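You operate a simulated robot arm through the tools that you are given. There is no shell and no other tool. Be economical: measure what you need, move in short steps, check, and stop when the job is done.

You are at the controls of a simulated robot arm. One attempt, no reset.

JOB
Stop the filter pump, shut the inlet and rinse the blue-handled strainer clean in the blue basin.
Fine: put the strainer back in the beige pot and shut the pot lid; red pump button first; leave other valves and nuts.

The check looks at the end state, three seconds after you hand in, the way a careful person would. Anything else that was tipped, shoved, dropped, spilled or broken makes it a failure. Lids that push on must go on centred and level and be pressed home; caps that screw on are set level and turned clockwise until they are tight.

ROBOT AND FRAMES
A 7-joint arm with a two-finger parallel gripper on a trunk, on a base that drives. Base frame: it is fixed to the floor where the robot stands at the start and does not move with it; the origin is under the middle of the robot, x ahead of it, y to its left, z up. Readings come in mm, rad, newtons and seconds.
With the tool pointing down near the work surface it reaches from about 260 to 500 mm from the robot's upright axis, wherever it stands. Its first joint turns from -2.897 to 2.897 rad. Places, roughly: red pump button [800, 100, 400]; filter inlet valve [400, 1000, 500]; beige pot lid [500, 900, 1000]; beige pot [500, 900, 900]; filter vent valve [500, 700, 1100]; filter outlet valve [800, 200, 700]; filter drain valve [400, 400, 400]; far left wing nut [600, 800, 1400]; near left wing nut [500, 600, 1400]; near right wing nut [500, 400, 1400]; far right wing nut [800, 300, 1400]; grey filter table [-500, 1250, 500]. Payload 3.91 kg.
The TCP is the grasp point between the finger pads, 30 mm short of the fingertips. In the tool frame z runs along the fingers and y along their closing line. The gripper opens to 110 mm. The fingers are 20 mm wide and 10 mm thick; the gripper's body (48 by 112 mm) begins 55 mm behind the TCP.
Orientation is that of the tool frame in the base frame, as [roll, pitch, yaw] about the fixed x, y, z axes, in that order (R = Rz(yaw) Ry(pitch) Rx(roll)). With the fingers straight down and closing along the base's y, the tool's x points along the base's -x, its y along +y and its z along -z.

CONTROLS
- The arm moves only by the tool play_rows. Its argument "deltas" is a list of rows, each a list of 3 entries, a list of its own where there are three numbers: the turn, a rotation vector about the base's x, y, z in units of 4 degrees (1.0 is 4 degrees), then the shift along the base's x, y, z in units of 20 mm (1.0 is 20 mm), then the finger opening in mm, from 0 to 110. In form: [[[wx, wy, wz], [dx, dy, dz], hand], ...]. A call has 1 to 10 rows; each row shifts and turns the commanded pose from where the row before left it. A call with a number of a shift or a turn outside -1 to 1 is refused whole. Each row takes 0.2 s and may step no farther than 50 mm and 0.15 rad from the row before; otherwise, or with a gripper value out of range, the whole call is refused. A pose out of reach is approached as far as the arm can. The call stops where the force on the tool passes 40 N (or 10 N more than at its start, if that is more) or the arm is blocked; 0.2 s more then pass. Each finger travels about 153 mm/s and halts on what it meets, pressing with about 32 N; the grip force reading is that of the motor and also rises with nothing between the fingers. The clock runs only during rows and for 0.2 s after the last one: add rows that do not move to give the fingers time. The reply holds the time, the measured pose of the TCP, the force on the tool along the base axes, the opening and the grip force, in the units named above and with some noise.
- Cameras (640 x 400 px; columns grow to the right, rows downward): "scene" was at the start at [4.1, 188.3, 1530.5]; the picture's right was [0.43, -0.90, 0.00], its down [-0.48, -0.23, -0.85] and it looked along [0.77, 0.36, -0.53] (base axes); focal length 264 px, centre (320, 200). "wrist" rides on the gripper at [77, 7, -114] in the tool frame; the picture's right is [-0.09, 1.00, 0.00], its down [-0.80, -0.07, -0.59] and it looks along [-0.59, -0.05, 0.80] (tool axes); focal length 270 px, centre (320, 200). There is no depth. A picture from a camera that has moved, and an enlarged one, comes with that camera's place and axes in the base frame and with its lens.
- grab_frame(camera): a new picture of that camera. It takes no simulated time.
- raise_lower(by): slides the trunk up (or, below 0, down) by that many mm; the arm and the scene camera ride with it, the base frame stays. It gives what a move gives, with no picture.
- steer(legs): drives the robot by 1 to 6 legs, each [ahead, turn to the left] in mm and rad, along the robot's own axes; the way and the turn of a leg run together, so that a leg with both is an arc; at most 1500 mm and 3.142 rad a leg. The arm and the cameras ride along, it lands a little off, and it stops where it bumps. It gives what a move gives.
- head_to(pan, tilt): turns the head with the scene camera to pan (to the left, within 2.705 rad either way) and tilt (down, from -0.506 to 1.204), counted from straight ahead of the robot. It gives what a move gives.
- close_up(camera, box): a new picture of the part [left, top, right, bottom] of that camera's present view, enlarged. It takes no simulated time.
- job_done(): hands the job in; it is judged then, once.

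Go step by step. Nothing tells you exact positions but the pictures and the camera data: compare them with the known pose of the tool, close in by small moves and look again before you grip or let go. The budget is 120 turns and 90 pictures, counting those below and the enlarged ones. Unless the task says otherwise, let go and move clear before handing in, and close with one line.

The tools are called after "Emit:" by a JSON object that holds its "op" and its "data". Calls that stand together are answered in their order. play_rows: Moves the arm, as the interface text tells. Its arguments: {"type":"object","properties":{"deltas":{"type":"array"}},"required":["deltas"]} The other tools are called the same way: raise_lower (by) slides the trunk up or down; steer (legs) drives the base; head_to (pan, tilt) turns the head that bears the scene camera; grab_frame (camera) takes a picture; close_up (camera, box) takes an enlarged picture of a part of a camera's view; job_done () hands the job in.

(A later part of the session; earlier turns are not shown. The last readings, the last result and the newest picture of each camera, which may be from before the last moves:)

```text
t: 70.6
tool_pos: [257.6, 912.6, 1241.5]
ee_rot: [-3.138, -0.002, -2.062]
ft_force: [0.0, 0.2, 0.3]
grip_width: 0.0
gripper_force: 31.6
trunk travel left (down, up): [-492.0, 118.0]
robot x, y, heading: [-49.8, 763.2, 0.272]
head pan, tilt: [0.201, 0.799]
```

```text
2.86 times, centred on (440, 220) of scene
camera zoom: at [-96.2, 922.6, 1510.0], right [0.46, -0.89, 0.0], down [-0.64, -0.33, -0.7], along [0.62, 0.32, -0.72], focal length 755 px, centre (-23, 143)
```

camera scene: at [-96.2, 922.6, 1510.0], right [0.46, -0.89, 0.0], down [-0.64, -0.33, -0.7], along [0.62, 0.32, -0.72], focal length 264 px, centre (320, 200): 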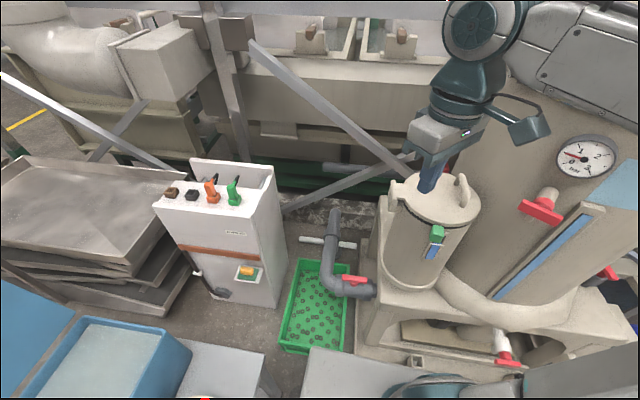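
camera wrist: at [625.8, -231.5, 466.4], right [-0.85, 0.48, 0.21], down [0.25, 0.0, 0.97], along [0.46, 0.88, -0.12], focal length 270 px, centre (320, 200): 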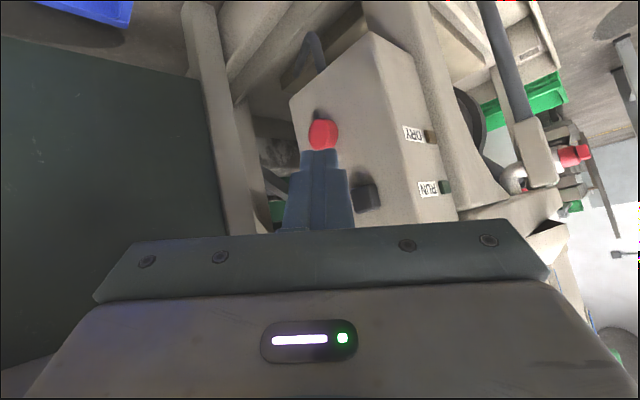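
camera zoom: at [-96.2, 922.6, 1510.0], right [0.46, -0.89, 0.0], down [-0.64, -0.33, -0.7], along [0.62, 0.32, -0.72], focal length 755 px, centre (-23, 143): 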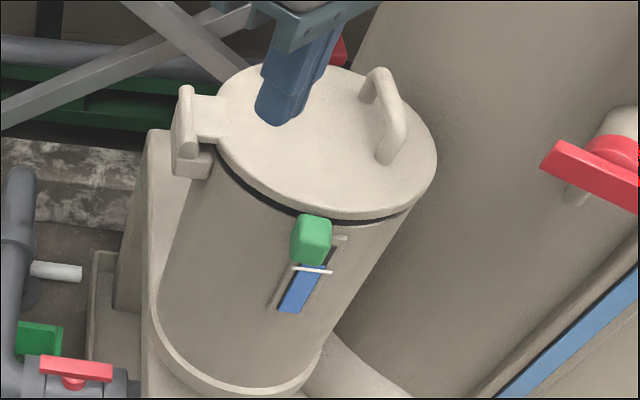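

The inlet's T-handle lies in line with the pipe (open), stem upward, centre about (425, 1033, 520). I'll drive up 45 mm, then bring the closed fingers beside its left end from the robot side.

Emit:
{"op": "steer", "data": {"legs": [[45, 0]]}}

Emit:
{"op": "play_rows", "data": {"deltas": [[[0, 0, -1], [0.25, 0.75, 0], 0], [[0, 0, -1], [0.25, 0.75, 0], 0], [[0, 0, -1], [0.25, 0.75, 0], 0], [[0, 0, -1], [0.25, 0.75, 0], 0], [[0, 0, -1], [0.25, 0.75, 0], 0], [[0, 0, -1], [0.25, 0.75, 0], 0], [[0, 0, -1], [0.25, 0.75, 0], 0], [[0, 0, -1], [0.25, 0.75, 0], 0], [[0, 0, -1], [0.25, 0.75, 0], 0], [[0, 0, -1], [0.25, 0.75, 0], 0]]}}

Emit:
{"op": "raise_lower", "data": {"by": -400}}

Emit:
{"op": "play_rows", "data": {"deltas": [[[0, 0, 0], [0, 0, -1], 0], [[0, 0, 0], [0, 0, -1], 0], [[0, 0, 0], [0, 0, -1], 0], [[0, 0, 0], [0, 0, -1], 0], [[0, 0, 0], [0, 0, -1], 0], [[0, 0, 0], [0, 0, -1], 0], [[0, 0, 0], [0, 0, -1], 0], [[0, 0, 0], [0, 0, -1], 0], [[0, 0, 0], [0, 0, -1], 0]]}}

Emit:
{"op": "grab_frame", "data": {"camera": "wrist"}}

Emit:
{"op": "grab_frame", "data": {"camera": "scene"}}

```text
t: 71.5
tool_pos: [302.6, 926.2, 1241.4]
ee_rot: [-3.139, -0.004, -2.064]
ft_force: [0.7, 0.8, 0.0]
grip_width: 0.0
gripper_force: 32.0
trunk travel left (down, up): [-492.0, 118.0]
robot x, y, heading: [-16.0, 777.1, 0.271]
head pan, tilt: [0.201, 0.799]
```

```text
t: 73.7
tool_pos: [352.2, 1078.0, 1241.2]
ee_rot: [-3.136, 0.001, -2.762]
ft_force: [0.1, 0.1, 0.8]
grip_width: 0.0
gripper_force: 32.7
trunk travel left (down, up): [-492.0, 118.0]
robot x, y, heading: [-11.8, 774.6, 0.27]
head pan, tilt: [0.201, 0.799]
```

```text
t: 77.5
tool_pos: [351.8, 1076.0, 842.2]
ee_rot: [-3.137, -0.003, -2.761]
ft_force: [0.5, 0.2, 0.1]
grip_width: 0.0
gripper_force: 31.8
trunk travel left (down, up): [-92.0, 518.0]
robot x, y, heading: [-8.2, 774.7, 0.276]
head pan, tilt: [0.201, 0.799]
```

```text
t: 79.5
tool_pos: [353.2, 1078.1, 661.9]
ee_rot: [-3.135, -0.003, -2.761]
ft_force: [0.5, -0.5, -0.4]
grip_width: 0.0
gripper_force: 32.2
trunk travel left (down, up): [-92.0, 518.0]
robot x, y, heading: [-8.0, 776.0, 0.271]
head pan, tilt: [0.201, 0.799]
```

```text
51 pictures are left
camera wrist: at [278.3, 1055.2, 777.2], right [-0.29, 0.96, 0.0], down [0.77, 0.23, 0.59], along [0.57, 0.17, -0.81], focal length 270 px, centre (320, 200)
```

wrist: 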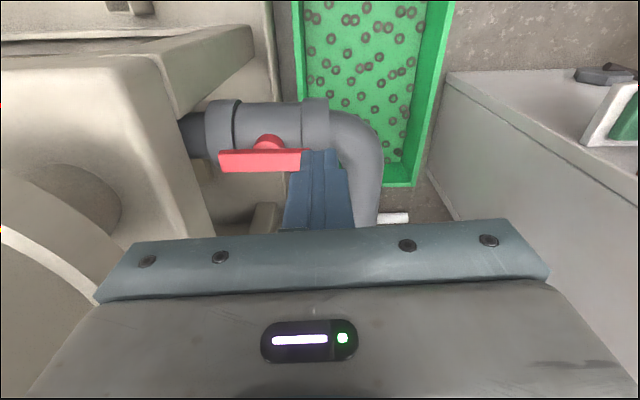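

```text
50 pictures are left
camera scene: at [-53.0, 934.8, 1110.0], right [0.46, -0.89, 0.0], down [-0.64, -0.33, -0.7], along [0.62, 0.32, -0.72], focal length 264 px, centre (320, 200)
```

scene: 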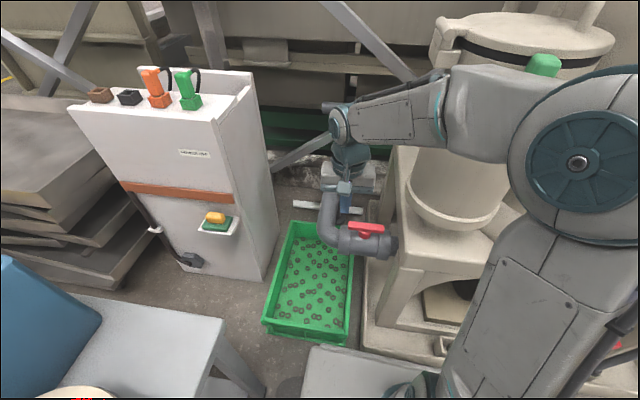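

Triangulating gives the handle centre at (459, 1031, 464), ends (441, 1079) and (474, 979). I go down beside its left end on the robot side.

Emit:
{"op": "play_rows", "data": {"deltas": [[[0, 0, 0], [0.33, -0.1, -0.97], 0], [[0, 0, 0], [0.33, -0.1, -0.97], 0], [[0, 0, 0], [0.33, -0.1, -0.97], 0], [[0, 0, 0], [0.33, -0.1, -0.97], 0], [[0, 0, 0], [0.33, -0.1, -0.97], 0], [[0, 0, 0], [0.33, -0.1, -0.97], 0], [[0, 0, 0], [0.33, -0.1, -0.97], 0], [[0, 0, 0], [0.33, -0.1, -0.97], 0], [[0, 0, 0], [0.33, -0.1, -0.97], 0]]}}

Emit:
{"op": "grab_frame", "data": {"camera": "wrist"}}

Emit:
{"op": "close_up", "data": {"camera": "scene", "box": [300, 140, 440, 270]}}

```text
t: 81.7
tool_pos: [408.6, 1057.6, 490.6]
ee_rot: [-3.137, 0.0, -2.76]
ft_force: [-10.3, -6.8, 27.3]
grip_width: 0.0
gripper_force: 32.5
trunk travel left (down, up): [-92.0, 518.0]
robot x, y, heading: [-10.5, 772.9, 0.27]
head pan, tilt: [0.201, 0.799]
stopped in row 9: the force on the tool passed its limit (the readings are from after the stop); the commanded pose is now the measured one
```

```text
49 pictures are left
camera wrist: at [333.9, 1036.4, 606.9], right [-0.29, 0.96, 0.0], down [0.77, 0.24, 0.6], along [0.57, 0.17, -0.8], focal length 270 px, centre (320, 200)
```

wrist: 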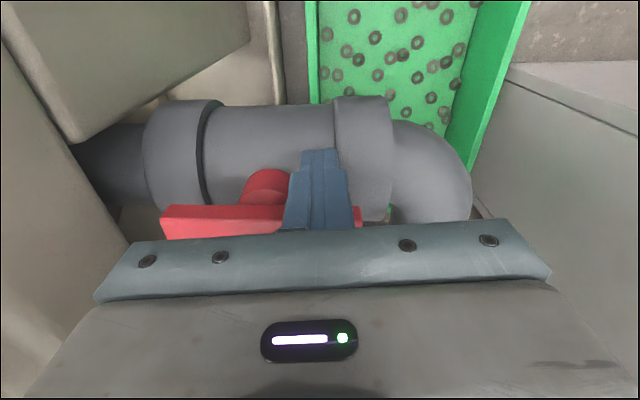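

```text
3.08 times, centred on (370, 205) of scene
camera zoom: at [-55.2, 933.6, 1110.4], right [0.46, -0.89, 0.0], down [-0.64, -0.33, -0.7], along [0.62, 0.32, -0.72], focal length 813 px, centre (166, 185)
```

zoom: 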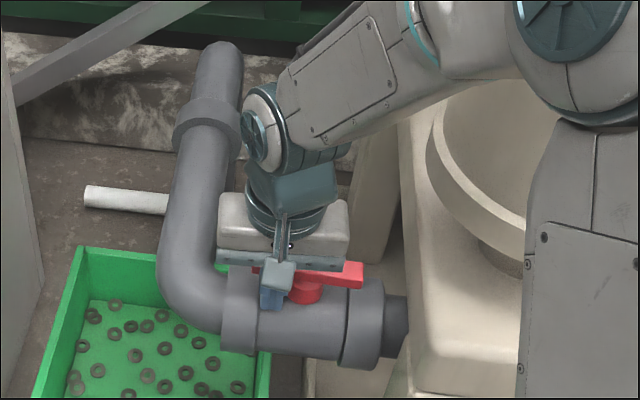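

The fingertips touched the pipe; better fit puts the handle at (435, 1032, 494). I lift 17 mm and push the left end away in a clockwise arc.

Emit:
{"op": "play_rows", "data": {"deltas": [[[0, 0, 0], [-0.3, 0, 0.9], 0], [[0, 0, 0], [0.3, 0, 0], 0], [[0, 0, 0], [0.4, 0.26, 0], 0], [[0, 0, 0], [0.4, 0.26, 0], 0], [[0, 0, 0], [0.5, 0.1, 0], 0], [[0, 0, 0], [0.5, 0, 0], 0]]}}

Emit:
{"op": "grab_frame", "data": {"camera": "wrist"}}

```text
t: 83.1
tool_pos: [445.8, 1071.4, 507.8]
ee_rot: [-3.138, 0.002, -2.758]
ft_force: [-2.0, 0.8, 0.8]
grip_width: 0.0
gripper_force: 32.4
trunk travel left (down, up): [-92.0, 518.0]
robot x, y, heading: [-12.4, 770.9, 0.272]
head pan, tilt: [0.201, 0.799]
```

```text
47 pictures are left
camera wrist: at [370.6, 1048.9, 623.1], right [-0.29, 0.96, 0.0], down [0.77, 0.24, 0.59], along [0.57, 0.17, -0.8], focal length 270 px, centre (320, 200)
```

wrist: 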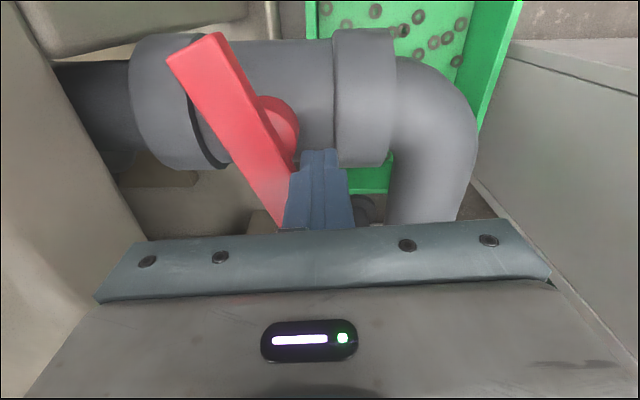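

The handle turns freely and is about 60° round. Continuing the arc to 90°.

Emit:
{"op": "play_rows", "data": {"deltas": [[[0, 0, 0], [0.4, -0.2, 0], 0], [[0, 0, 0], [0.4, -0.3, 0], 0], [[0, 0, 0], [0.1, -0.4, 0], 0]]}}

Emit:
{"op": "grab_frame", "data": {"camera": "wrist"}}

```text
t: 83.9
tool_pos: [456.8, 1064.8, 509.3]
ee_rot: [3.134, -0.004, -2.747]
ft_force: [-4.8, 6.6, 1.4]
grip_width: 0.1
gripper_force: 32.0
trunk travel left (down, up): [-92.0, 518.0]
robot x, y, heading: [-11.0, 775.1, 0.282]
head pan, tilt: [0.201, 0.799]
stopped in row 3: the force on the tool passed its limit (the readings are from after the stop); the commanded pose is now the measured one
```

```text
46 pictures are left
camera wrist: at [382.9, 1040.7, 623.3], right [-0.3, 0.95, 0.01], down [0.77, 0.24, 0.59], along [0.56, 0.18, -0.81], focal length 270 px, centre (320, 200)
```

wrist: 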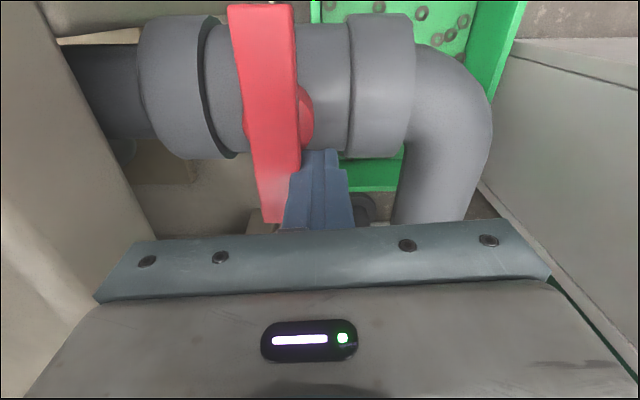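

The handle is now square across the pipe and met its stop: inlet shut. Backing off and rising to the pot lid.

Emit:
{"op": "play_rows", "data": {"deltas": [[[0, 0, 0], [-0.2, 0.5, 0], 0], [[0, 0, 0], [-0.2, 0.3, 1], 0], [[0, 0, 0], [0, 0, 1], 0], [[0, 0, 0], [0, 0, 1], 0], [[0, 0, 0], [-0.5, 0, 1], 0], [[0, 0, 0], [-0.5, 0, 1], 0], [[0, 0, 0], [-0.5, 0, 1], 0], [[0, 0, 0], [-0.5, 0, 1], 0], [[0, 0, 0], [-0.5, 0, 1], 0], [[0, 0, 0], [-0.5, 0, 1], 0]]}}

Emit:
{"op": "raise_lower", "data": {"by": 400}}

Emit:
{"op": "play_rows", "data": {"deltas": [[[0, 0, 0], [0.2, -1, 0.9], 60], [[0, 0, 0], [0.2, -1, 0.9], 60], [[0, 0, 0], [0.2, -1, 0.9], 60], [[0, 0, 0], [0.2, -1, 0.9], 60], [[0, 0, 0], [0.2, -1, 0.9], 60], [[0, 0, 0], [0.2, -1, 0.9], 60], [[0, 0, 0], [0.2, -1, 0.9], 60], [[0, 0, 0], [0.2, -1, 0.9], 60]]}}

Emit:
{"op": "grab_frame", "data": {"camera": "scene"}}

Emit:
{"op": "grab_frame", "data": {"camera": "wrist"}}

```text
t: 86.1
tool_pos: [389.6, 1078.6, 690.0]
ee_rot: [3.135, -0.004, -2.747]
ft_force: [0.9, 0.3, -0.8]
grip_width: 0.0
gripper_force: 31.8
trunk travel left (down, up): [-92.0, 518.0]
robot x, y, heading: [-9.1, 774.4, 0.289]
head pan, tilt: [0.201, 0.799]
```

```text
t: 89.9
tool_pos: [390.2, 1079.1, 1089.5]
ee_rot: [3.134, -0.003, -2.748]
ft_force: [-0.4, -0.1, -0.2]
grip_width: 0.0
gripper_force: 31.6
trunk travel left (down, up): [-492.0, 118.0]
robot x, y, heading: [-9.2, 772.9, 0.281]
head pan, tilt: [0.201, 0.799]
```

```text
t: 91.7
tool_pos: [419.5, 918.3, 1232.0]
ee_rot: [3.134, -0.001, -2.748]
ft_force: [0.3, 0.8, -0.7]
grip_width: 60.2
gripper_force: 0.1
trunk travel left (down, up): [-492.0, 118.0]
robot x, y, heading: [-5.6, 775.0, 0.281]
head pan, tilt: [0.201, 0.799]
```

```text
45 pictures are left
camera scene: at [-55.0, 934.2, 1510.0], right [0.46, -0.89, 0.0], down [-0.63, -0.33, -0.7], along [0.62, 0.32, -0.72], focal length 264 px, centre (320, 200)
```

scene: 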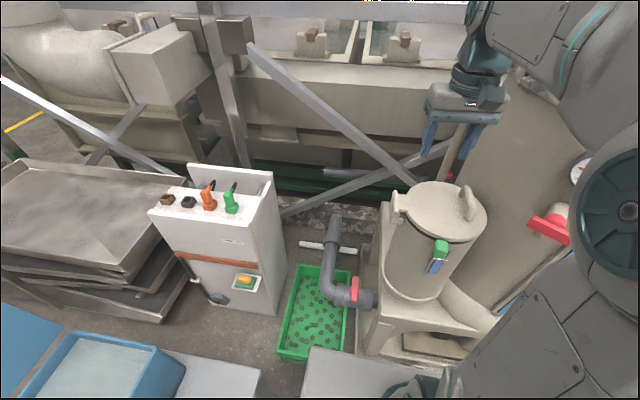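

```text
44 pictures are left
camera wrist: at [346.7, 895.3, 1347.3], right [-0.3, 0.95, 0.0], down [0.77, 0.24, 0.59], along [0.56, 0.18, -0.81], focal length 270 px, centre (320, 200)
```

wrist: 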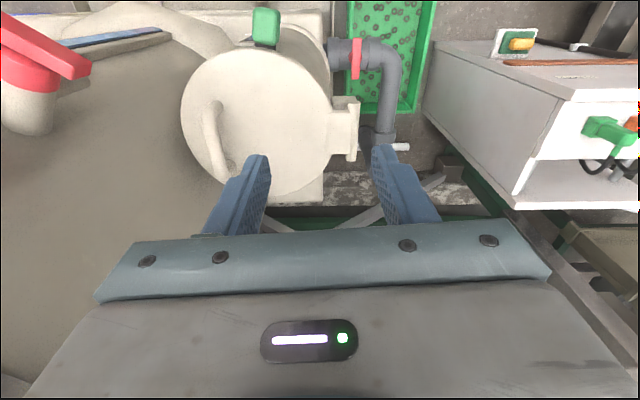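

Valve confirmed shut. Zooming on the lid handle from both cameras.

Emit:
{"op": "close_up", "data": {"camera": "wrist", "box": [170, 40, 370, 200]}}

Emit:
{"op": "close_up", "data": {"camera": "scene", "box": [370, 160, 510, 290]}}

```text
2.50 times, centred on (270, 120) of wrist
camera zoom: at [346.7, 895.3, 1347.3], right [-0.3, 0.95, 0.0], down [0.77, 0.24, 0.59], along [0.56, 0.18, -0.81], focal length 676 px, centre (445, 400)
```

zoom: 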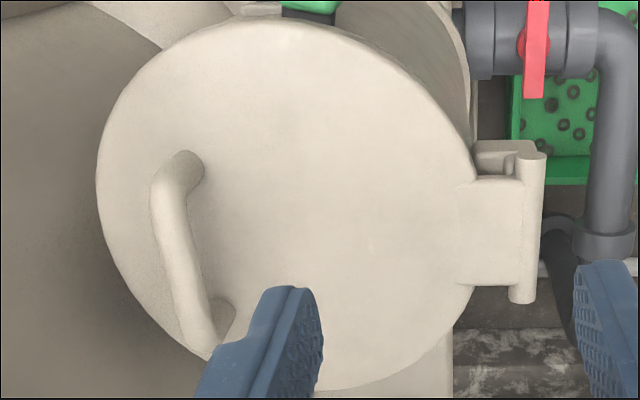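

```text
3.08 times, centred on (440, 225) of scene
camera zoom: at [-55.0, 934.2, 1510.0], right [0.46, -0.89, 0.0], down [-0.63, -0.33, -0.7], along [0.62, 0.32, -0.72], focal length 813 px, centre (-49, 123)
```

zoom: 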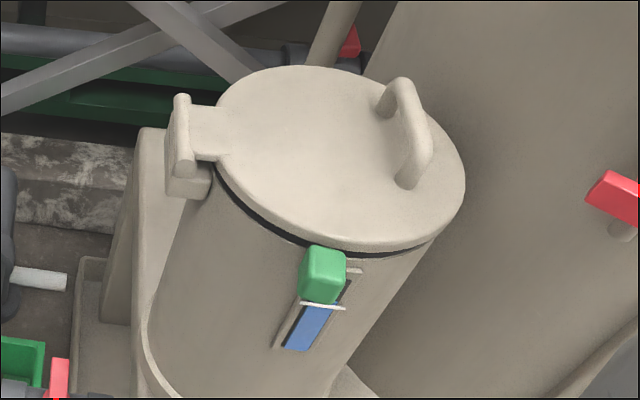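

Lid handle bar: centre (511, 818, 1057), along (0.96, 0.28), 13 mm thick; hinge pin at (464, 978, 1000). I'll place the open fingers above the bar first.

Emit:
{"op": "play_rows", "data": {"deltas": [[[0, 0, -0.27], [0.76, -0.84, -0.6], 60], [[0, 0, -0.27], [0.76, -0.84, -0.6], 60], [[0, 0, -0.27], [0.76, -0.84, -0.6], 60], [[0, 0, -0.27], [0.76, -0.84, -0.9], 60], [[0, 0, -0.27], [0.76, -0.84, -0.9], 60], [[0, 0, -0.27], [0.76, -0.84, -0.9], 60]]}}

Emit:
{"op": "grab_frame", "data": {"camera": "wrist"}}

Emit:
{"op": "close_up", "data": {"camera": "scene", "box": [380, 80, 540, 260]}}

```text
t: 93.1
tool_pos: [514.2, 818.1, 1141.4]
ee_rot: [3.136, -0.003, -2.86]
ft_force: [-0.3, 0.1, 0.0]
grip_width: 59.8
gripper_force: 0.0
trunk travel left (down, up): [-492.0, 118.0]
robot x, y, heading: [-13.6, 774.3, 0.278]
head pan, tilt: [0.201, 0.799]
```

```text
41 pictures are left
camera wrist: at [438.1, 804.1, 1256.8], right [-0.19, 0.98, 0.0], down [0.79, 0.15, 0.59], along [0.58, 0.12, -0.81], focal length 270 px, centre (320, 200)
```

wrist: 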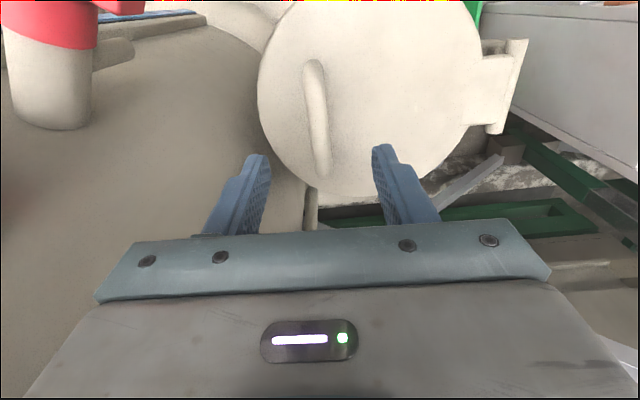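

```text
2.22 times, centred on (460, 170) of scene
camera zoom: at [-54.5, 934.2, 1510.0], right [0.46, -0.89, 0.0], down [-0.64, -0.33, -0.7], along [0.62, 0.32, -0.72], focal length 587 px, centre (9, 267)
```

zoom: 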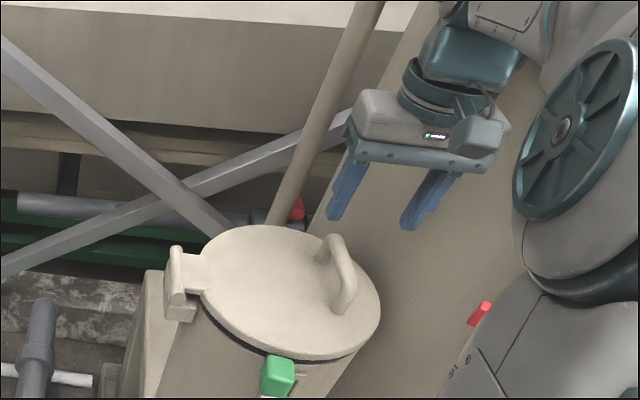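

Fingers straddle the bar. Going down to z 1075 and closing.

Emit:
{"op": "play_rows", "data": {"deltas": [[[0, 0, 0], [-0.1, 0, -0.83], 60], [[0, 0, 0], [-0.1, 0, -0.83], 60], [[0, 0, 0], [0, 0, -0.83], 60], [[0, 0, 0], [0, 0, -0.8], 60], [[0, 0, 0], [0, 0, 0], 0], [[0, 0, 0], [0, 0, 0], 0], [[0, 0, 0], [0, 0, 0], 0]]}}

Emit:
{"op": "grab_frame", "data": {"camera": "wrist"}}

```text
t: 94.7
tool_pos: [508.4, 816.3, 1076.7]
ee_rot: [3.137, -0.002, -2.86]
ft_force: [3.5, -7.1, 0.3]
grip_width: 15.9
gripper_force: 45.0
trunk travel left (down, up): [-492.0, 118.0]
robot x, y, heading: [-12.2, 778.1, 0.288]
head pan, tilt: [0.201, 0.799]
```

```text
39 pictures are left
camera wrist: at [433.1, 801.4, 1191.2], right [-0.19, 0.98, 0.0], down [0.79, 0.15, 0.59], along [0.58, 0.12, -0.81], focal length 270 px, centre (320, 200)
```

wrist: 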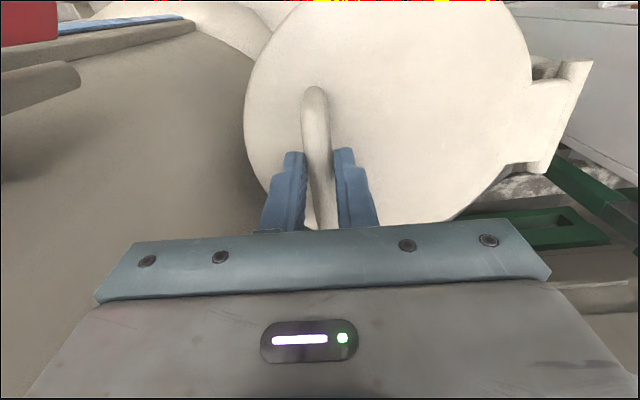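

Gripped (16 mm). Now I swing the lid up about its hinge, turning the tool with it, first 20°.

Emit:
{"op": "play_rows", "data": {"deltas": [[[-0.96, -0.28, 0], [-0.078, 0.269, 0.575], 0], [[-0.96, -0.28, 0], [-0.09, 0.307, 0.55], 0], [[-0.96, -0.28, 0], [-0.1, 0.346, 0.53], 0], [[-0.96, -0.28, 0], [-0.11, 0.379, 0.5], 0], [[-0.96, -0.28, 0], [-0.12, 0.413, 0.475], 0]]}}

Emit:
{"op": "close_up", "data": {"camera": "scene", "box": [380, 80, 540, 260]}}

```text
t: 95.9
tool_pos: [498.0, 852.3, 1130.7]
ee_rot: [-2.798, -0.002, -2.86]
ft_force: [-5.3, -5.5, 2.9]
grip_width: 15.4
gripper_force: 45.3
trunk travel left (down, up): [-492.0, 118.0]
robot x, y, heading: [-10.4, 775.8, 0.281]
head pan, tilt: [0.201, 0.799]
```

```text
2.22 times, centred on (460, 170) of scene
camera zoom: at [-55.9, 933.0, 1510.1], right [0.47, -0.89, 0.0], down [-0.63, -0.33, -0.7], along [0.62, 0.32, -0.72], focal length 587 px, centre (9, 267)
```

zoom: 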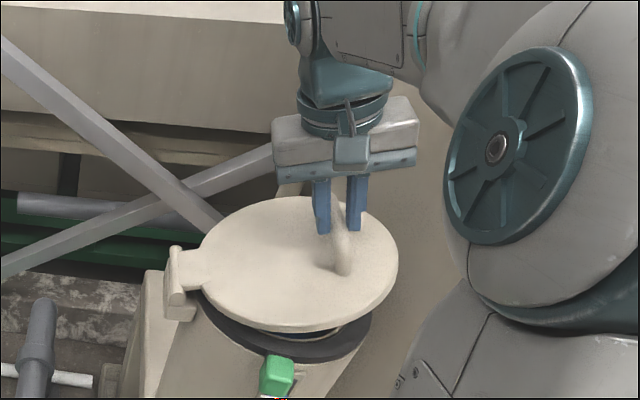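

The lid opens cleanly. Continuing the arc to 60°.

Emit:
{"op": "play_rows", "data": {"deltas": [[[-0.96, -0.28, 0], [-0.129, 0.442, 0.44], 0], [[-0.96, -0.28, 0], [-0.137, 0.47, 0.41], 0], [[-0.96, -0.28, 0], [-0.146, 0.5, 0.375], 0], [[-0.96, -0.28, 0], [-0.153, 0.523, 0.335], 0], [[-0.96, -0.28, 0], [-0.157, 0.538, 0.3], 0], [[-0.96, -0.28, 0], [-0.164, 0.562, 0.255], 0], [[-0.96, -0.28, 0], [-0.169, 0.581, 0.215], 0], [[-0.96, -0.28, 0], [-0.171, 0.586, 0.175], 0], [[-0.96, -0.28, 0], [-0.176, 0.605, 0.13], 0], [[-0.96, -0.28, 0], [-0.176, 0.605, 0.09], 0]]}}

Emit:
{"op": "grab_frame", "data": {"camera": "scene"}}

```text
t: 98.1
tool_pos: [462.5, 961.9, 1186.2]
ee_rot: [-2.102, 0.0, -2.863]
ft_force: [-28.6, -4.8, -15.2]
grip_width: 15.2
gripper_force: 44.6
trunk travel left (down, up): [-492.0, 118.0]
robot x, y, heading: [-11.2, 769.3, 0.282]
head pan, tilt: [0.201, 0.799]
```

```text
37 pictures are left
camera scene: at [-59.0, 933.9, 1509.7], right [0.47, -0.89, 0.0], down [-0.63, -0.33, -0.7], along [0.62, 0.32, -0.72], focal length 264 px, centre (320, 200)
```

scene: 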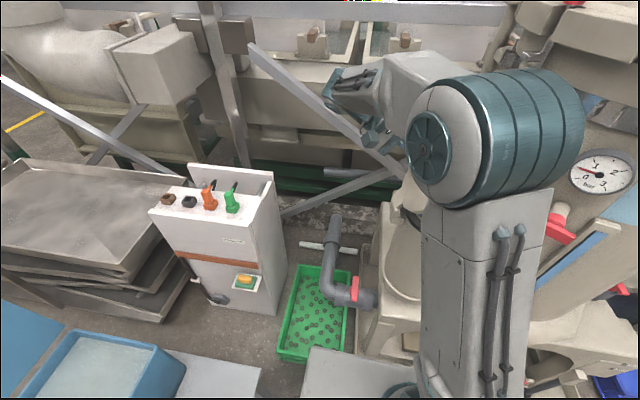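

There's some sideways strain (-28 N in x), so I ease a few mm along the bar, then continue to 80°.

Emit:
{"op": "play_rows", "data": {"deltas": [[[0, 0, 0], [-0.3, -0.08, 0], 0], [[0, 0, 0], [0, 0, 0], 0]]}}

Emit:
{"op": "play_rows", "data": {"deltas": [[[-0.96, -0.28, 0], [-0.2, 0.614, 0.04], 0], [[-0.96, -0.28, 0], [-0.2, 0.61, 0], 0], [[-0.96, -0.28, 0], [-0.2, 0.614, -0.05], 0], [[-0.96, -0.28, 0], [-0.2, 0.605, -0.09], 0], [[-0.96, -0.28, 0], [-0.2, 0.6, -0.135], 0]]}}

Emit:
{"op": "grab_frame", "data": {"camera": "wrist"}}

```text
t: 98.7
tool_pos: [464.0, 959.4, 1184.8]
ee_rot: [-2.099, 0.002, -2.858]
ft_force: [1.2, 3.1, -13.7]
grip_width: 15.6
gripper_force: 44.9
trunk travel left (down, up): [-492.0, 118.0]
robot x, y, heading: [-14.1, 776.3, 0.281]
head pan, tilt: [0.201, 0.799]
```

```text
t: 99.9
tool_pos: [443.9, 1021.4, 1179.7]
ee_rot: [-1.749, 0.004, -2.86]
ft_force: [15.4, 8.5, 7.5]
grip_width: 15.4
gripper_force: 44.2
trunk travel left (down, up): [-492.0, 118.0]
robot x, y, heading: [-15.7, 774.3, 0.286]
head pan, tilt: [0.201, 0.799]
```

```text
36 pictures are left
camera wrist: at [337.7, 1109.6, 1193.6], right [0.04, 0.19, -0.98], down [0.61, 0.77, 0.18], along [0.79, -0.61, -0.09], focal length 270 px, centre (320, 200)
```

wrist: 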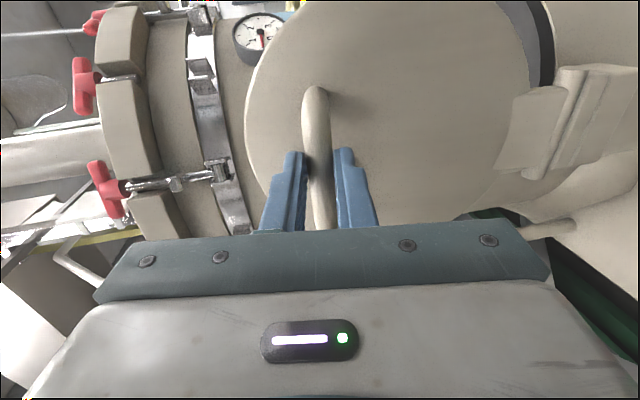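

At 80° now. Continuing past vertical until the lid's stop or about 104°.

Emit:
{"op": "play_rows", "data": {"deltas": [[[-0.96, -0.28, 0], [-0.1, 0.59, -0.18], 0], [[-0.96, -0.28, 0], [-0.14, 0.571, -0.22], 0], [[-0.96, -0.28, 0], [-0.16, 0.562, -0.26], 0], [[-0.96, -0.28, 0], [-0.158, 0.542, -0.3], 0], [[-0.96, -0.28, 0], [-0.151, 0.518, -0.34], 0], [[-0.96, -0.28, 0], [-0.144, 0.494, -0.38], 0]]}}

Emit:
{"op": "grab_frame", "data": {"camera": "wrist"}}

```text
t: 101.3
tool_pos: [421.9, 1086.8, 1146.6]
ee_rot: [-1.327, 0.006, -2.86]
ft_force: [-6.7, 12.4, 19.9]
grip_width: 15.3
gripper_force: 45.0
trunk travel left (down, up): [-492.0, 118.0]
robot x, y, heading: [-13.4, 770.5, 0.286]
head pan, tilt: [0.201, 0.799]
```

```text
35 pictures are left
camera wrist: at [317.4, 1170.4, 1111.8], right [0.16, -0.2, -0.97], down [0.6, 0.79, -0.07], along [0.78, -0.57, 0.25], focal length 270 px, centre (320, 200)
```

wrist: 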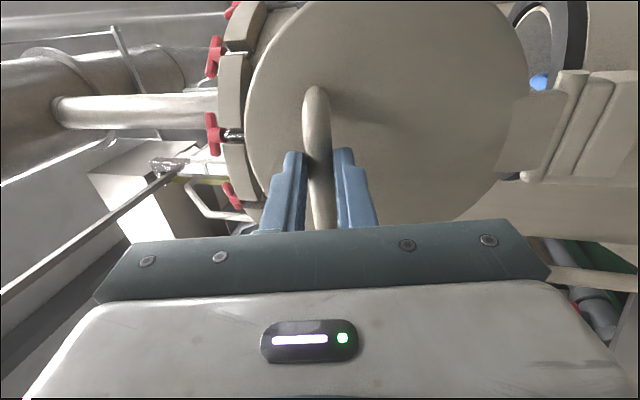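

The lid is 14° past vertical and a blue handle shows inside the pot. Two more small steps toward the stop.

Emit:
{"op": "play_rows", "data": {"deltas": [[[-0.96, -0.28, 0], [-0.138, 0.47, -0.42], 0], [[-0.96, -0.28, 0], [-0.13, 0.44, -0.45], 0], [[0, 0, 0], [0, 0, 0], 0]]}}

```text
t: 102.1
tool_pos: [415.8, 1104.6, 1127.5]
ee_rot: [-1.19, 0.005, -2.861]
ft_force: [-12.2, 7.5, 12.4]
grip_width: 15.4
gripper_force: 45.0
trunk travel left (down, up): [-492.0, 118.0]
robot x, y, heading: [-12.6, 775.7, 0.284]
head pan, tilt: [0.201, 0.799]
```

Releasing the handle and retracting straight back along the tool.

Emit:
{"op": "play_rows", "data": {"deltas": [[[0, 0, 0], [0, 0, 0], 40], [[0, 0, 0], [0, 0, 0], 60], [[0, 0, 0], [-0.26, 0.89, -0.37], 60], [[0, 0, 0], [-0.26, 0.89, -0.37], 60], [[0, 0, 0], [-0.26, 0.89, -0.37], 60]]}}

Emit:
{"op": "grab_frame", "data": {"camera": "wrist"}}

Emit:
{"op": "grab_frame", "data": {"camera": "scene"}}

```text
t: 103.3
tool_pos: [403.4, 1157.6, 1106.0]
ee_rot: [-1.192, 0.004, -2.858]
ft_force: [-0.2, -1.2, 0.2]
grip_width: 60.0
gripper_force: 0.2
trunk travel left (down, up): [-492.0, 118.0]
robot x, y, heading: [-12.1, 773.7, 0.286]
head pan, tilt: [0.201, 0.799]
```

```text
34 pictures are left
camera wrist: at [300.1, 1236.4, 1056.8], right [0.19, -0.33, -0.93], down [0.61, 0.78, -0.15], along [0.77, -0.53, 0.35], focal length 270 px, centre (320, 200)
```

wrist: 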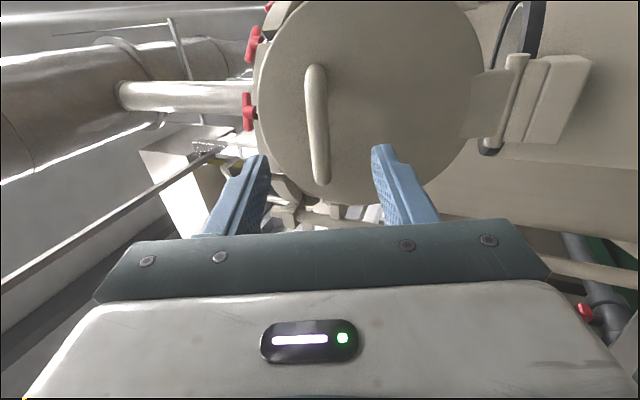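

```text
33 pictures are left
camera scene: at [-55.3, 934.9, 1509.9], right [0.47, -0.89, 0.0], down [-0.63, -0.33, -0.7], along [0.62, 0.32, -0.72], focal length 264 px, centre (320, 200)
```

scene: 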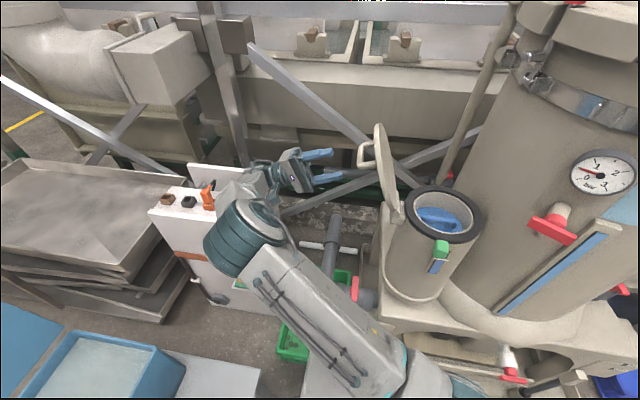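

The lid stays open and the blue-handled strainer is visible in the pot. Zooming on it, then swinging the arm back up and over.

Emit:
{"op": "close_up", "data": {"camera": "scene", "box": [370, 120, 500, 280]}}

Emit:
{"op": "play_rows", "data": {"deltas": [[[0.3, 0.09, 0], [-0.7, 0.2, 0.6], 60], [[0.96, 0.28, 0], [-0.7, 0, 1], 60], [[0.96, 0.28, 0], [-0.6, 0, 1], 60], [[0.96, 0.28, 0], [-0.5, 0, 1], 60], [[0.96, 0.28, 0], [-0.5, 0, 1], 60], [[0.96, 0.28, 0], [-0.5, 0, 1], 60], [[0.96, 0.28, 0], [-0.5, 0, 1], 60], [[0.96, 0.28, 0], [-0.5, 0, 1], 60], [[0.96, 0.28, 0], [0, 0, 1], 60], [[0.96, 0.28, 0], [0, 0, 1], 60]]}}

Emit:
{"op": "play_rows", "data": {"deltas": [[[0.96, 0.28, 0], [0, -0.7, 0.7], 60], [[0.96, 0.28, 0], [0, -0.7, 0.7], 60], [[0.96, 0.28, 0], [0, -0.7, 0.5], 60], [[0.96, 0.28, 0], [0, -0.7, 0], 60], [[0.96, 0.28, 0], [0, -0.7, 0], 60], [[0.96, 0.28, 0], [0, -0.7, 0], 60], [[0.96, 0.28, 0], [0, -0.7, 0], 60], [[0.96, 0.28, 0], [0, -0.7, 0], 60], [[0.96, 0.28, 0], [0, -0.7, 0], 60], [[0.96, 0.28, 0], [0, -0.7, 0], 60]]}}

Emit:
{"op": "play_rows", "data": {"deltas": [[[0.96, 0.28, 0], [0.4, -0.7, 0], 60], [[0.96, 0.28, 0], [0.4, -0.7, 0], 60], [[0.96, 0.28, 0], [0.4, -0.7, 0], 60], [[0.96, 0.28, 0], [0.4, -0.7, 0], 60], [[0.96, 0.28, 0], [0.4, -0.7, 0], 60], [[0.96, 0.28, 0], [0.4, -0.7, 0], 60], [[0.96, 0.28, 0], [0.4, -0.7, 0], 60], [[0.96, 0.28, 0], [0.4, -0.7, 0], 60]]}}

```text
2.50 times, centred on (435, 200) of scene
camera zoom: at [-55.3, 934.9, 1509.9], right [0.47, -0.89, 0.0], down [-0.63, -0.33, -0.7], along [0.62, 0.32, -0.72], focal length 661 px, centre (32, 200)
```

zoom: 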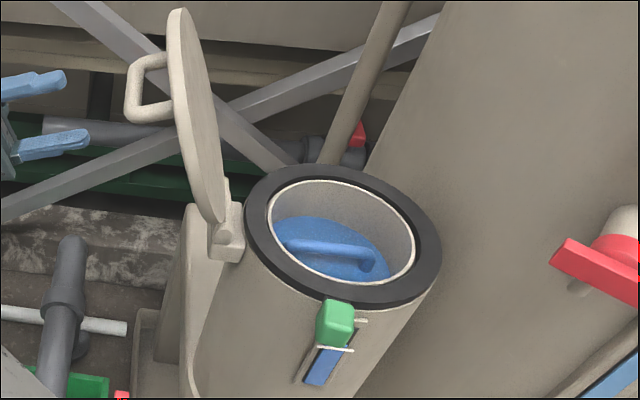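

```text
t: 105.5
tool_pos: [313.4, 1160.7, 1298.5]
ee_rot: [-1.842, 0.001, -2.858]
ft_force: [-0.2, -0.1, 0.3]
grip_width: 60.1
gripper_force: 0.0
trunk travel left (down, up): [-492.0, 118.0]
robot x, y, heading: [-11.3, 774.8, 0.283]
head pan, tilt: [0.201, 0.799]
```

```text
t: 107.7
tool_pos: [312.3, 1019.5, 1336.4]
ee_rot: [-2.541, -0.002, -2.86]
ft_force: [-0.6, 0.7, 0.5]
grip_width: 59.9
gripper_force: 0.1
trunk travel left (down, up): [-492.0, 118.0]
robot x, y, heading: [-10.6, 774.0, 0.282]
head pan, tilt: [0.201, 0.799]
```

```text
t: 109.5
tool_pos: [378.8, 909.2, 1337.0]
ee_rot: [-3.099, -0.001, -2.86]
ft_force: [0.1, -0.1, 0.2]
grip_width: 59.9
gripper_force: 0.1
trunk travel left (down, up): [-492.0, 118.0]
robot x, y, heading: [-10.9, 773.7, 0.284]
head pan, tilt: [0.201, 0.799]
```

The strainer's blue bar runs roughly along (0.3, -0.95) within the pot mouth (centre about (488, 858)). I'll turn the tool 90° to close across it and look from above.

Emit:
{"op": "play_rows", "data": {"deltas": [[[0.3, 0.1, 1], [0.54, -0.25, 0], 60], [[0.3, 0.1, 1], [0.54, -0.25, 0], 60], [[0, 0, 1], [0.54, -0.25, 0], 60], [[0, 0, 1], [0.54, -0.25, 0], 60], [[0, 0, 1], [0.54, -0.25, 0], 60], [[0, 0, 1], [0.54, -0.25, 0], 60], [[0, 0, 1], [0.54, -0.25, 0], 60], [[0, 0, 1], [0.54, -0.25, 0], 60], [[0, 0, 1], [0.54, -0.25, 0], 60], [[0, 0, 1], [0.54, -0.25, 0], 60]]}}

Emit:
{"op": "play_rows", "data": {"deltas": [[[0, 0, 1], [0, 0, -0.5], 60], [[0, 0, 1], [0, 0, -0.5], 60], [[0, 0, 1], [0, 0, -0.5], 60], [[0, 0, 1], [0, 0, -0.5], 60], [[0, 0, 1], [0, 0, -0.5], 60], [[0, 0, 1], [0, 0, -0.5], 60], [[0, 0, 1], [0, 0, -0.5], 60], [[0, 0, 1], [0, 0, -0.5], 60], [[0, 0, 1], [0, 0, -0.5], 60], [[0, 0, 1], [0, 0, -0.5], 60]]}}

Emit:
{"op": "grab_frame", "data": {"camera": "wrist"}}

Emit:
{"op": "close_up", "data": {"camera": "scene", "box": [370, 120, 500, 280]}}

```text
t: 111.7
tool_pos: [485.6, 859.0, 1337.0]
ee_rot: [3.14, -0.002, -2.161]
ft_force: [-0.1, 0.1, -0.5]
grip_width: 59.9
gripper_force: 0.1
trunk travel left (down, up): [-492.0, 118.0]
robot x, y, heading: [-11.3, 770.1, 0.279]
head pan, tilt: [0.201, 0.799]
```

```text
t: 113.9
tool_pos: [486.6, 858.9, 1235.3]
ee_rot: [3.139, -0.002, -1.462]
ft_force: [0.1, 0.0, -0.1]
grip_width: 60.0
gripper_force: 0.0
trunk travel left (down, up): [-492.0, 118.0]
robot x, y, heading: [-12.1, 773.6, 0.278]
head pan, tilt: [0.201, 0.799]
```

```text
31 pictures are left
camera wrist: at [487.0, 782.0, 1350.9], right [-1.0, -0.02, 0.0], down [-0.02, 0.8, 0.59], along [-0.01, 0.59, -0.8], focal length 270 px, centre (320, 200)
```

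wrist: 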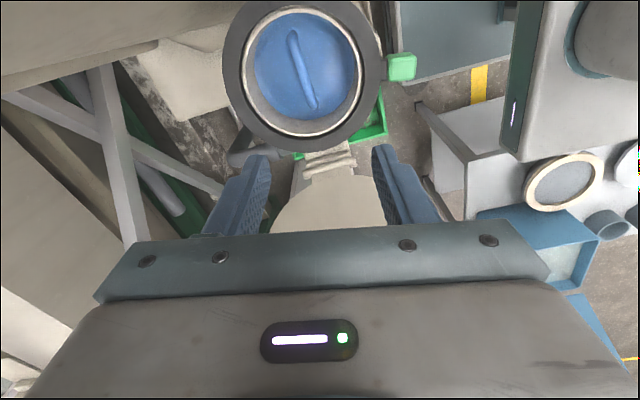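

```text
2.50 times, centred on (435, 200) of scene
camera zoom: at [-55.0, 934.4, 1510.0], right [0.46, -0.89, 0.0], down [-0.63, -0.33, -0.7], along [0.62, 0.32, -0.72], focal length 661 px, centre (32, 200)
```

zoom: 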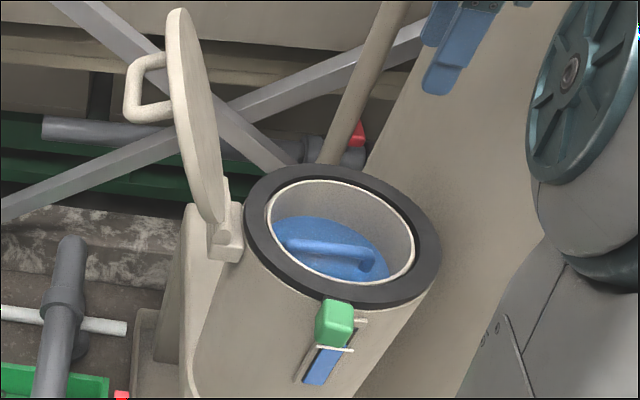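

Bar mid (512, 858, 944), direction (0.3, -0.95); rim about z 980. Aligning yaw and going down partway.

Emit:
{"op": "play_rows", "data": {"deltas": [[[0, 0, 0.7], [0.32, 0, -0.9], 50], [[0, 0, 0.7], [0.32, 0, -0.9], 50], [[0, 0, 0.7], [0.32, 0, -0.9], 50], [[0, 0, 0.7], [0.32, 0, -0.9], 50], [[0, 0, 0], [0, 0, -1], 50], [[0, 0, 0], [0, 0, -1], 50], [[0, 0, 0], [0, 0, -1], 50], [[0, 0, 0], [0, 0, -1], 50], [[0, 0, 0], [0, 0, -1], 50]]}}

Emit:
{"op": "grab_frame", "data": {"camera": "wrist"}}

Emit:
{"op": "close_up", "data": {"camera": "scene", "box": [370, 120, 500, 280]}}

```text
t: 115.9
tool_pos: [511.3, 859.7, 1064.4]
ee_rot: [3.141, -0.001, -1.268]
ft_force: [-0.7, 0.6, -0.3]
grip_width: 50.2
gripper_force: 0.1
trunk travel left (down, up): [-492.0, 118.0]
robot x, y, heading: [-10.1, 774.6, 0.281]
head pan, tilt: [0.201, 0.799]
```

```text
29 pictures are left
camera wrist: at [527.9, 783.6, 1179.2], right [-0.98, -0.21, 0.0], down [-0.17, 0.79, 0.59], along [-0.13, 0.58, -0.8], focal length 270 px, centre (320, 200)
```

wrist: 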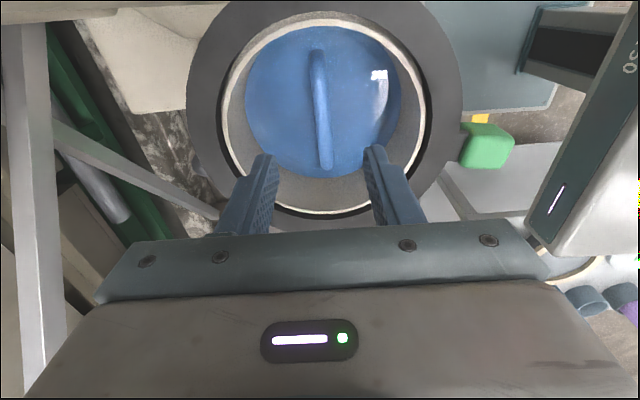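

```text
2.50 times, centred on (435, 200) of scene
camera zoom: at [-54.9, 934.3, 1510.0], right [0.46, -0.89, 0.0], down [-0.63, -0.33, -0.7], along [0.62, 0.32, -0.72], focal length 661 px, centre (32, 200)
```

zoom: 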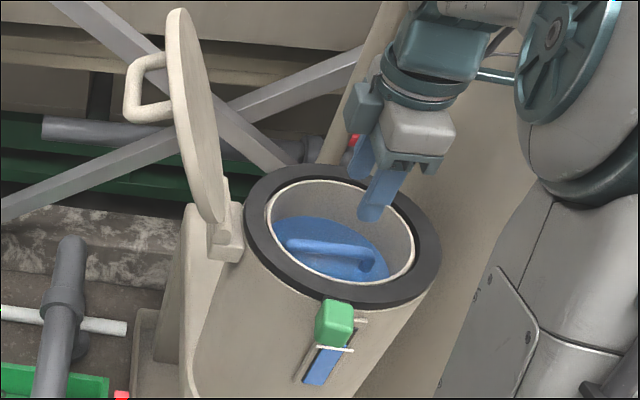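

Well aligned over the bar. Descending to z 964 and gripping.

Emit:
{"op": "play_rows", "data": {"deltas": [[[0, 0, 0], [0, -0.1, -1], 50], [[0, 0, 0], [0, -0.1, -1], 50], [[0, 0, 0], [0, 0, -1], 50], [[0, 0, 0], [0, 0, -1], 50], [[0, 0, 0], [0, 0, -1], 50], [[0, 0, 0], [0, 0, 0], 0], [[0, 0, 0], [0, 0, 0], 0], [[0, 0, 0], [0, 0, 0], 0]]}}

Emit:
{"op": "grab_frame", "data": {"camera": "wrist"}}

```text
t: 117.7
tool_pos: [511.6, 855.3, 964.9]
ee_rot: [3.14, -0.001, -1.268]
ft_force: [0.3, -0.3, 0.3]
grip_width: 13.7
gripper_force: 32.5
trunk travel left (down, up): [-492.0, 118.0]
robot x, y, heading: [-7.9, 771.1, 0.279]
head pan, tilt: [0.201, 0.799]
```

```text
27 pictures are left
camera wrist: at [527.5, 779.8, 1079.8], right [-0.98, -0.21, 0.0], down [-0.17, 0.79, 0.59], along [-0.13, 0.58, -0.8], focal length 270 px, centre (320, 200)
```

wrist: 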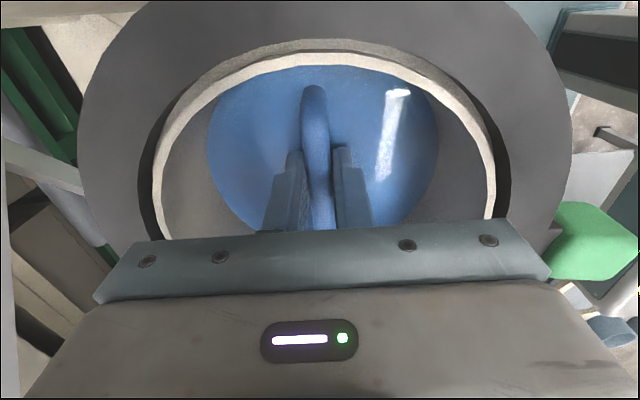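

Strainer handle gripped. Lifting straight up.

Emit:
{"op": "play_rows", "data": {"deltas": [[[0, 0, 0], [0, 0, 0.5], 0], [[0, 0, 0], [0, 0, 0.8], 0], [[0, 0, 0], [0, 0, 1], 0], [[0, 0, 0], [0, 0, 1], 0], [[0, 0, 0], [0, 0, 1], 0], [[0, 0, 0], [0, 0, 1], 0], [[0, 0, 0], [0, 0, 1], 0], [[0, 0, 0], [0, 0, 1], 0], [[0, 0, 0], [0, 0, 1], 0], [[0, 0, 0], [0, 0, 1], 0]]}}

Emit:
{"op": "grab_frame", "data": {"camera": "scene"}}

```text
t: 119.9
tool_pos: [511.2, 854.6, 1151.7]
ee_rot: [3.141, -0.003, -1.269]
ft_force: [0.5, 0.3, -1.1]
grip_width: 13.4
gripper_force: 32.0
trunk travel left (down, up): [-492.0, 118.0]
robot x, y, heading: [-10.6, 773.1, 0.284]
head pan, tilt: [0.201, 0.799]
```

```text
26 pictures are left
camera scene: at [-55.1, 934.4, 1509.9], right [0.46, -0.89, 0.0], down [-0.63, -0.33, -0.7], along [0.62, 0.32, -0.72], focal length 264 px, centre (320, 200)
```

scene: 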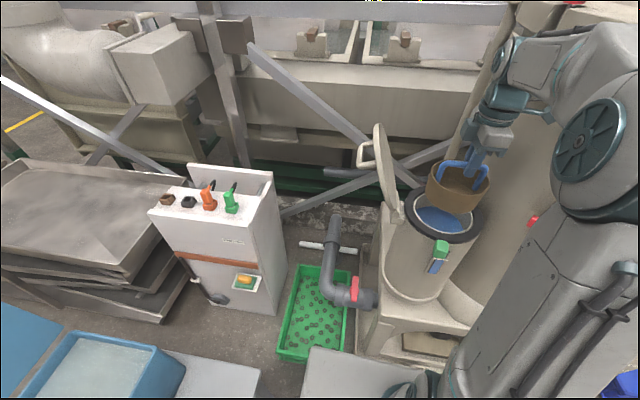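

The strainer is a brown-fouled basket with a tall blue bail; the pot holds blue liquid. I'll zoom to gauge its size.

Emit:
{"op": "close_up", "data": {"camera": "scene", "box": [390, 100, 530, 270]}}

```text
2.35 times, centred on (460, 185) of scene
camera zoom: at [-55.1, 934.4, 1509.9], right [0.46, -0.89, 0.0], down [-0.63, -0.33, -0.7], along [0.62, 0.32, -0.72], focal length 622 px, centre (-9, 235)
```

zoom: 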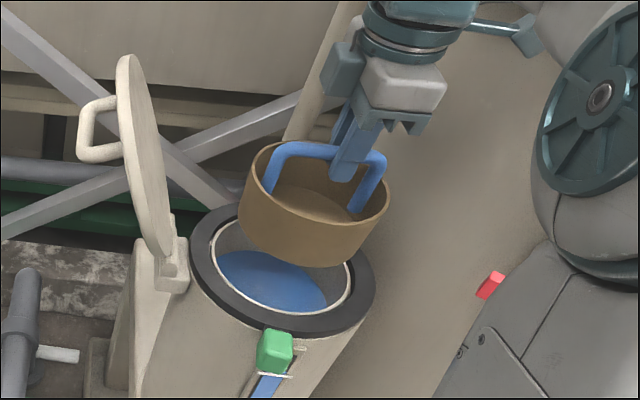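

Basket is about 145 mm wide and 100 mm deep. I'll let it drip briefly, lift clear, pull it in toward me, then back up and turn to the basin (centre ≈ (-215, 1428), rim z ≈ 838).

Emit:
{"op": "play_rows", "data": {"deltas": [[[0, 0, 0], [0, 0, 0], 0], [[0, 0, 0], [0, 0, 0], 0], [[0, 0, 0], [0, 0, 0], 0], [[0, 0, 0], [0, 0, 1], 0], [[0, 0, 0], [0, 0, 1], 0], [[0, 0, 0], [0, 0, 1], 0], [[0, 0, 0], [0, 0, 1], 0], [[0, 0, 0], [0, 0, 1], 0], [[0, 0, 0], [-0.6, 0, 0.5], 0], [[0, 0, 0], [-1, 0, 0], 0]]}}

Emit:
{"op": "play_rows", "data": {"deltas": [[[0, 0, 0], [-1, 0, 0], 0], [[0, 0, 0], [-1, 0, 0], 0], [[0, 0, 0], [-1, 0, 0], 0], [[0, 0, 0], [-1, 0, 0], 0], [[0, 0, 0], [-1, 0, 0], 0], [[0, 0, 0], [-1, 0, 0], 0], [[0, 0, 0], [-1, 0, 0], 0]]}}

Emit:
{"op": "steer", "data": {"legs": [[-65, 0], [0, 1.5], [65, 0]]}}

Emit:
{"op": "head_to", "data": {"pan": 0.0, "tilt": 0.85}}

Emit:
{"op": "grab_frame", "data": {"camera": "scene"}}

```text
t: 122.1
tool_pos: [478.1, 855.2, 1259.6]
ee_rot: [-3.142, -0.002, -1.268]
ft_force: [0.0, 0.2, -1.7]
grip_width: 13.2
gripper_force: 31.7
trunk travel left (down, up): [-492.0, 118.0]
robot x, y, heading: [-13.1, 772.1, 0.289]
head pan, tilt: [0.201, 0.799]
```

```text
t: 123.7
tool_pos: [337.4, 855.6, 1260.3]
ee_rot: [3.141, -0.001, -1.267]
ft_force: [0.4, -0.8, -1.0]
grip_width: 13.5
gripper_force: 32.1
trunk travel left (down, up): [-492.0, 118.0]
robot x, y, heading: [-8.2, 772.2, 0.284]
head pan, tilt: [0.201, 0.799]
```

```text
t: 128.9
tool_pos: [-136.0, 1174.2, 1259.6]
ee_rot: [3.14, 0.0, 0.218]
ft_force: [-0.4, 0.8, -1.8]
grip_width: 13.4
gripper_force: 31.8
trunk travel left (down, up): [-492.0, 118.0]
robot x, y, heading: [-83.4, 816.7, 1.767]
head pan, tilt: [0.201, 0.799]
```

```text
t: 129.6
tool_pos: [-136.7, 1173.6, 1260.3]
ee_rot: [3.139, -0.003, 0.218]
ft_force: [0.2, -0.3, -1.4]
grip_width: 13.5
gripper_force: 32.6
trunk travel left (down, up): [-492.0, 118.0]
robot x, y, heading: [-87.8, 818.9, 1.767]
head pan, tilt: [0.0, 0.85]
```

```text
24 pictures are left
camera scene: at [-232.5, 790.8, 1506.0], right [0.98, 0.2, 0.0], down [0.15, -0.74, -0.66], along [-0.13, 0.65, -0.75], focal length 264 px, centre (320, 200)
```

scene: 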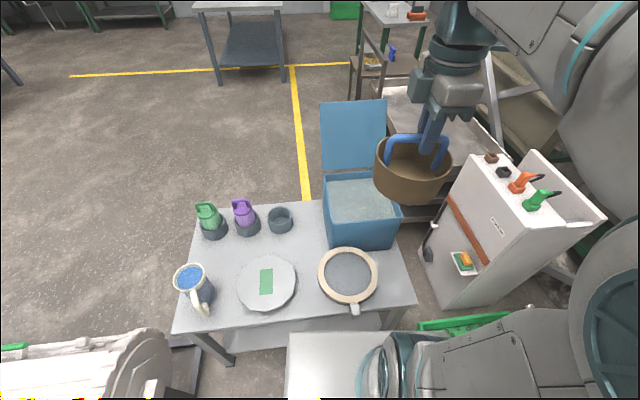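

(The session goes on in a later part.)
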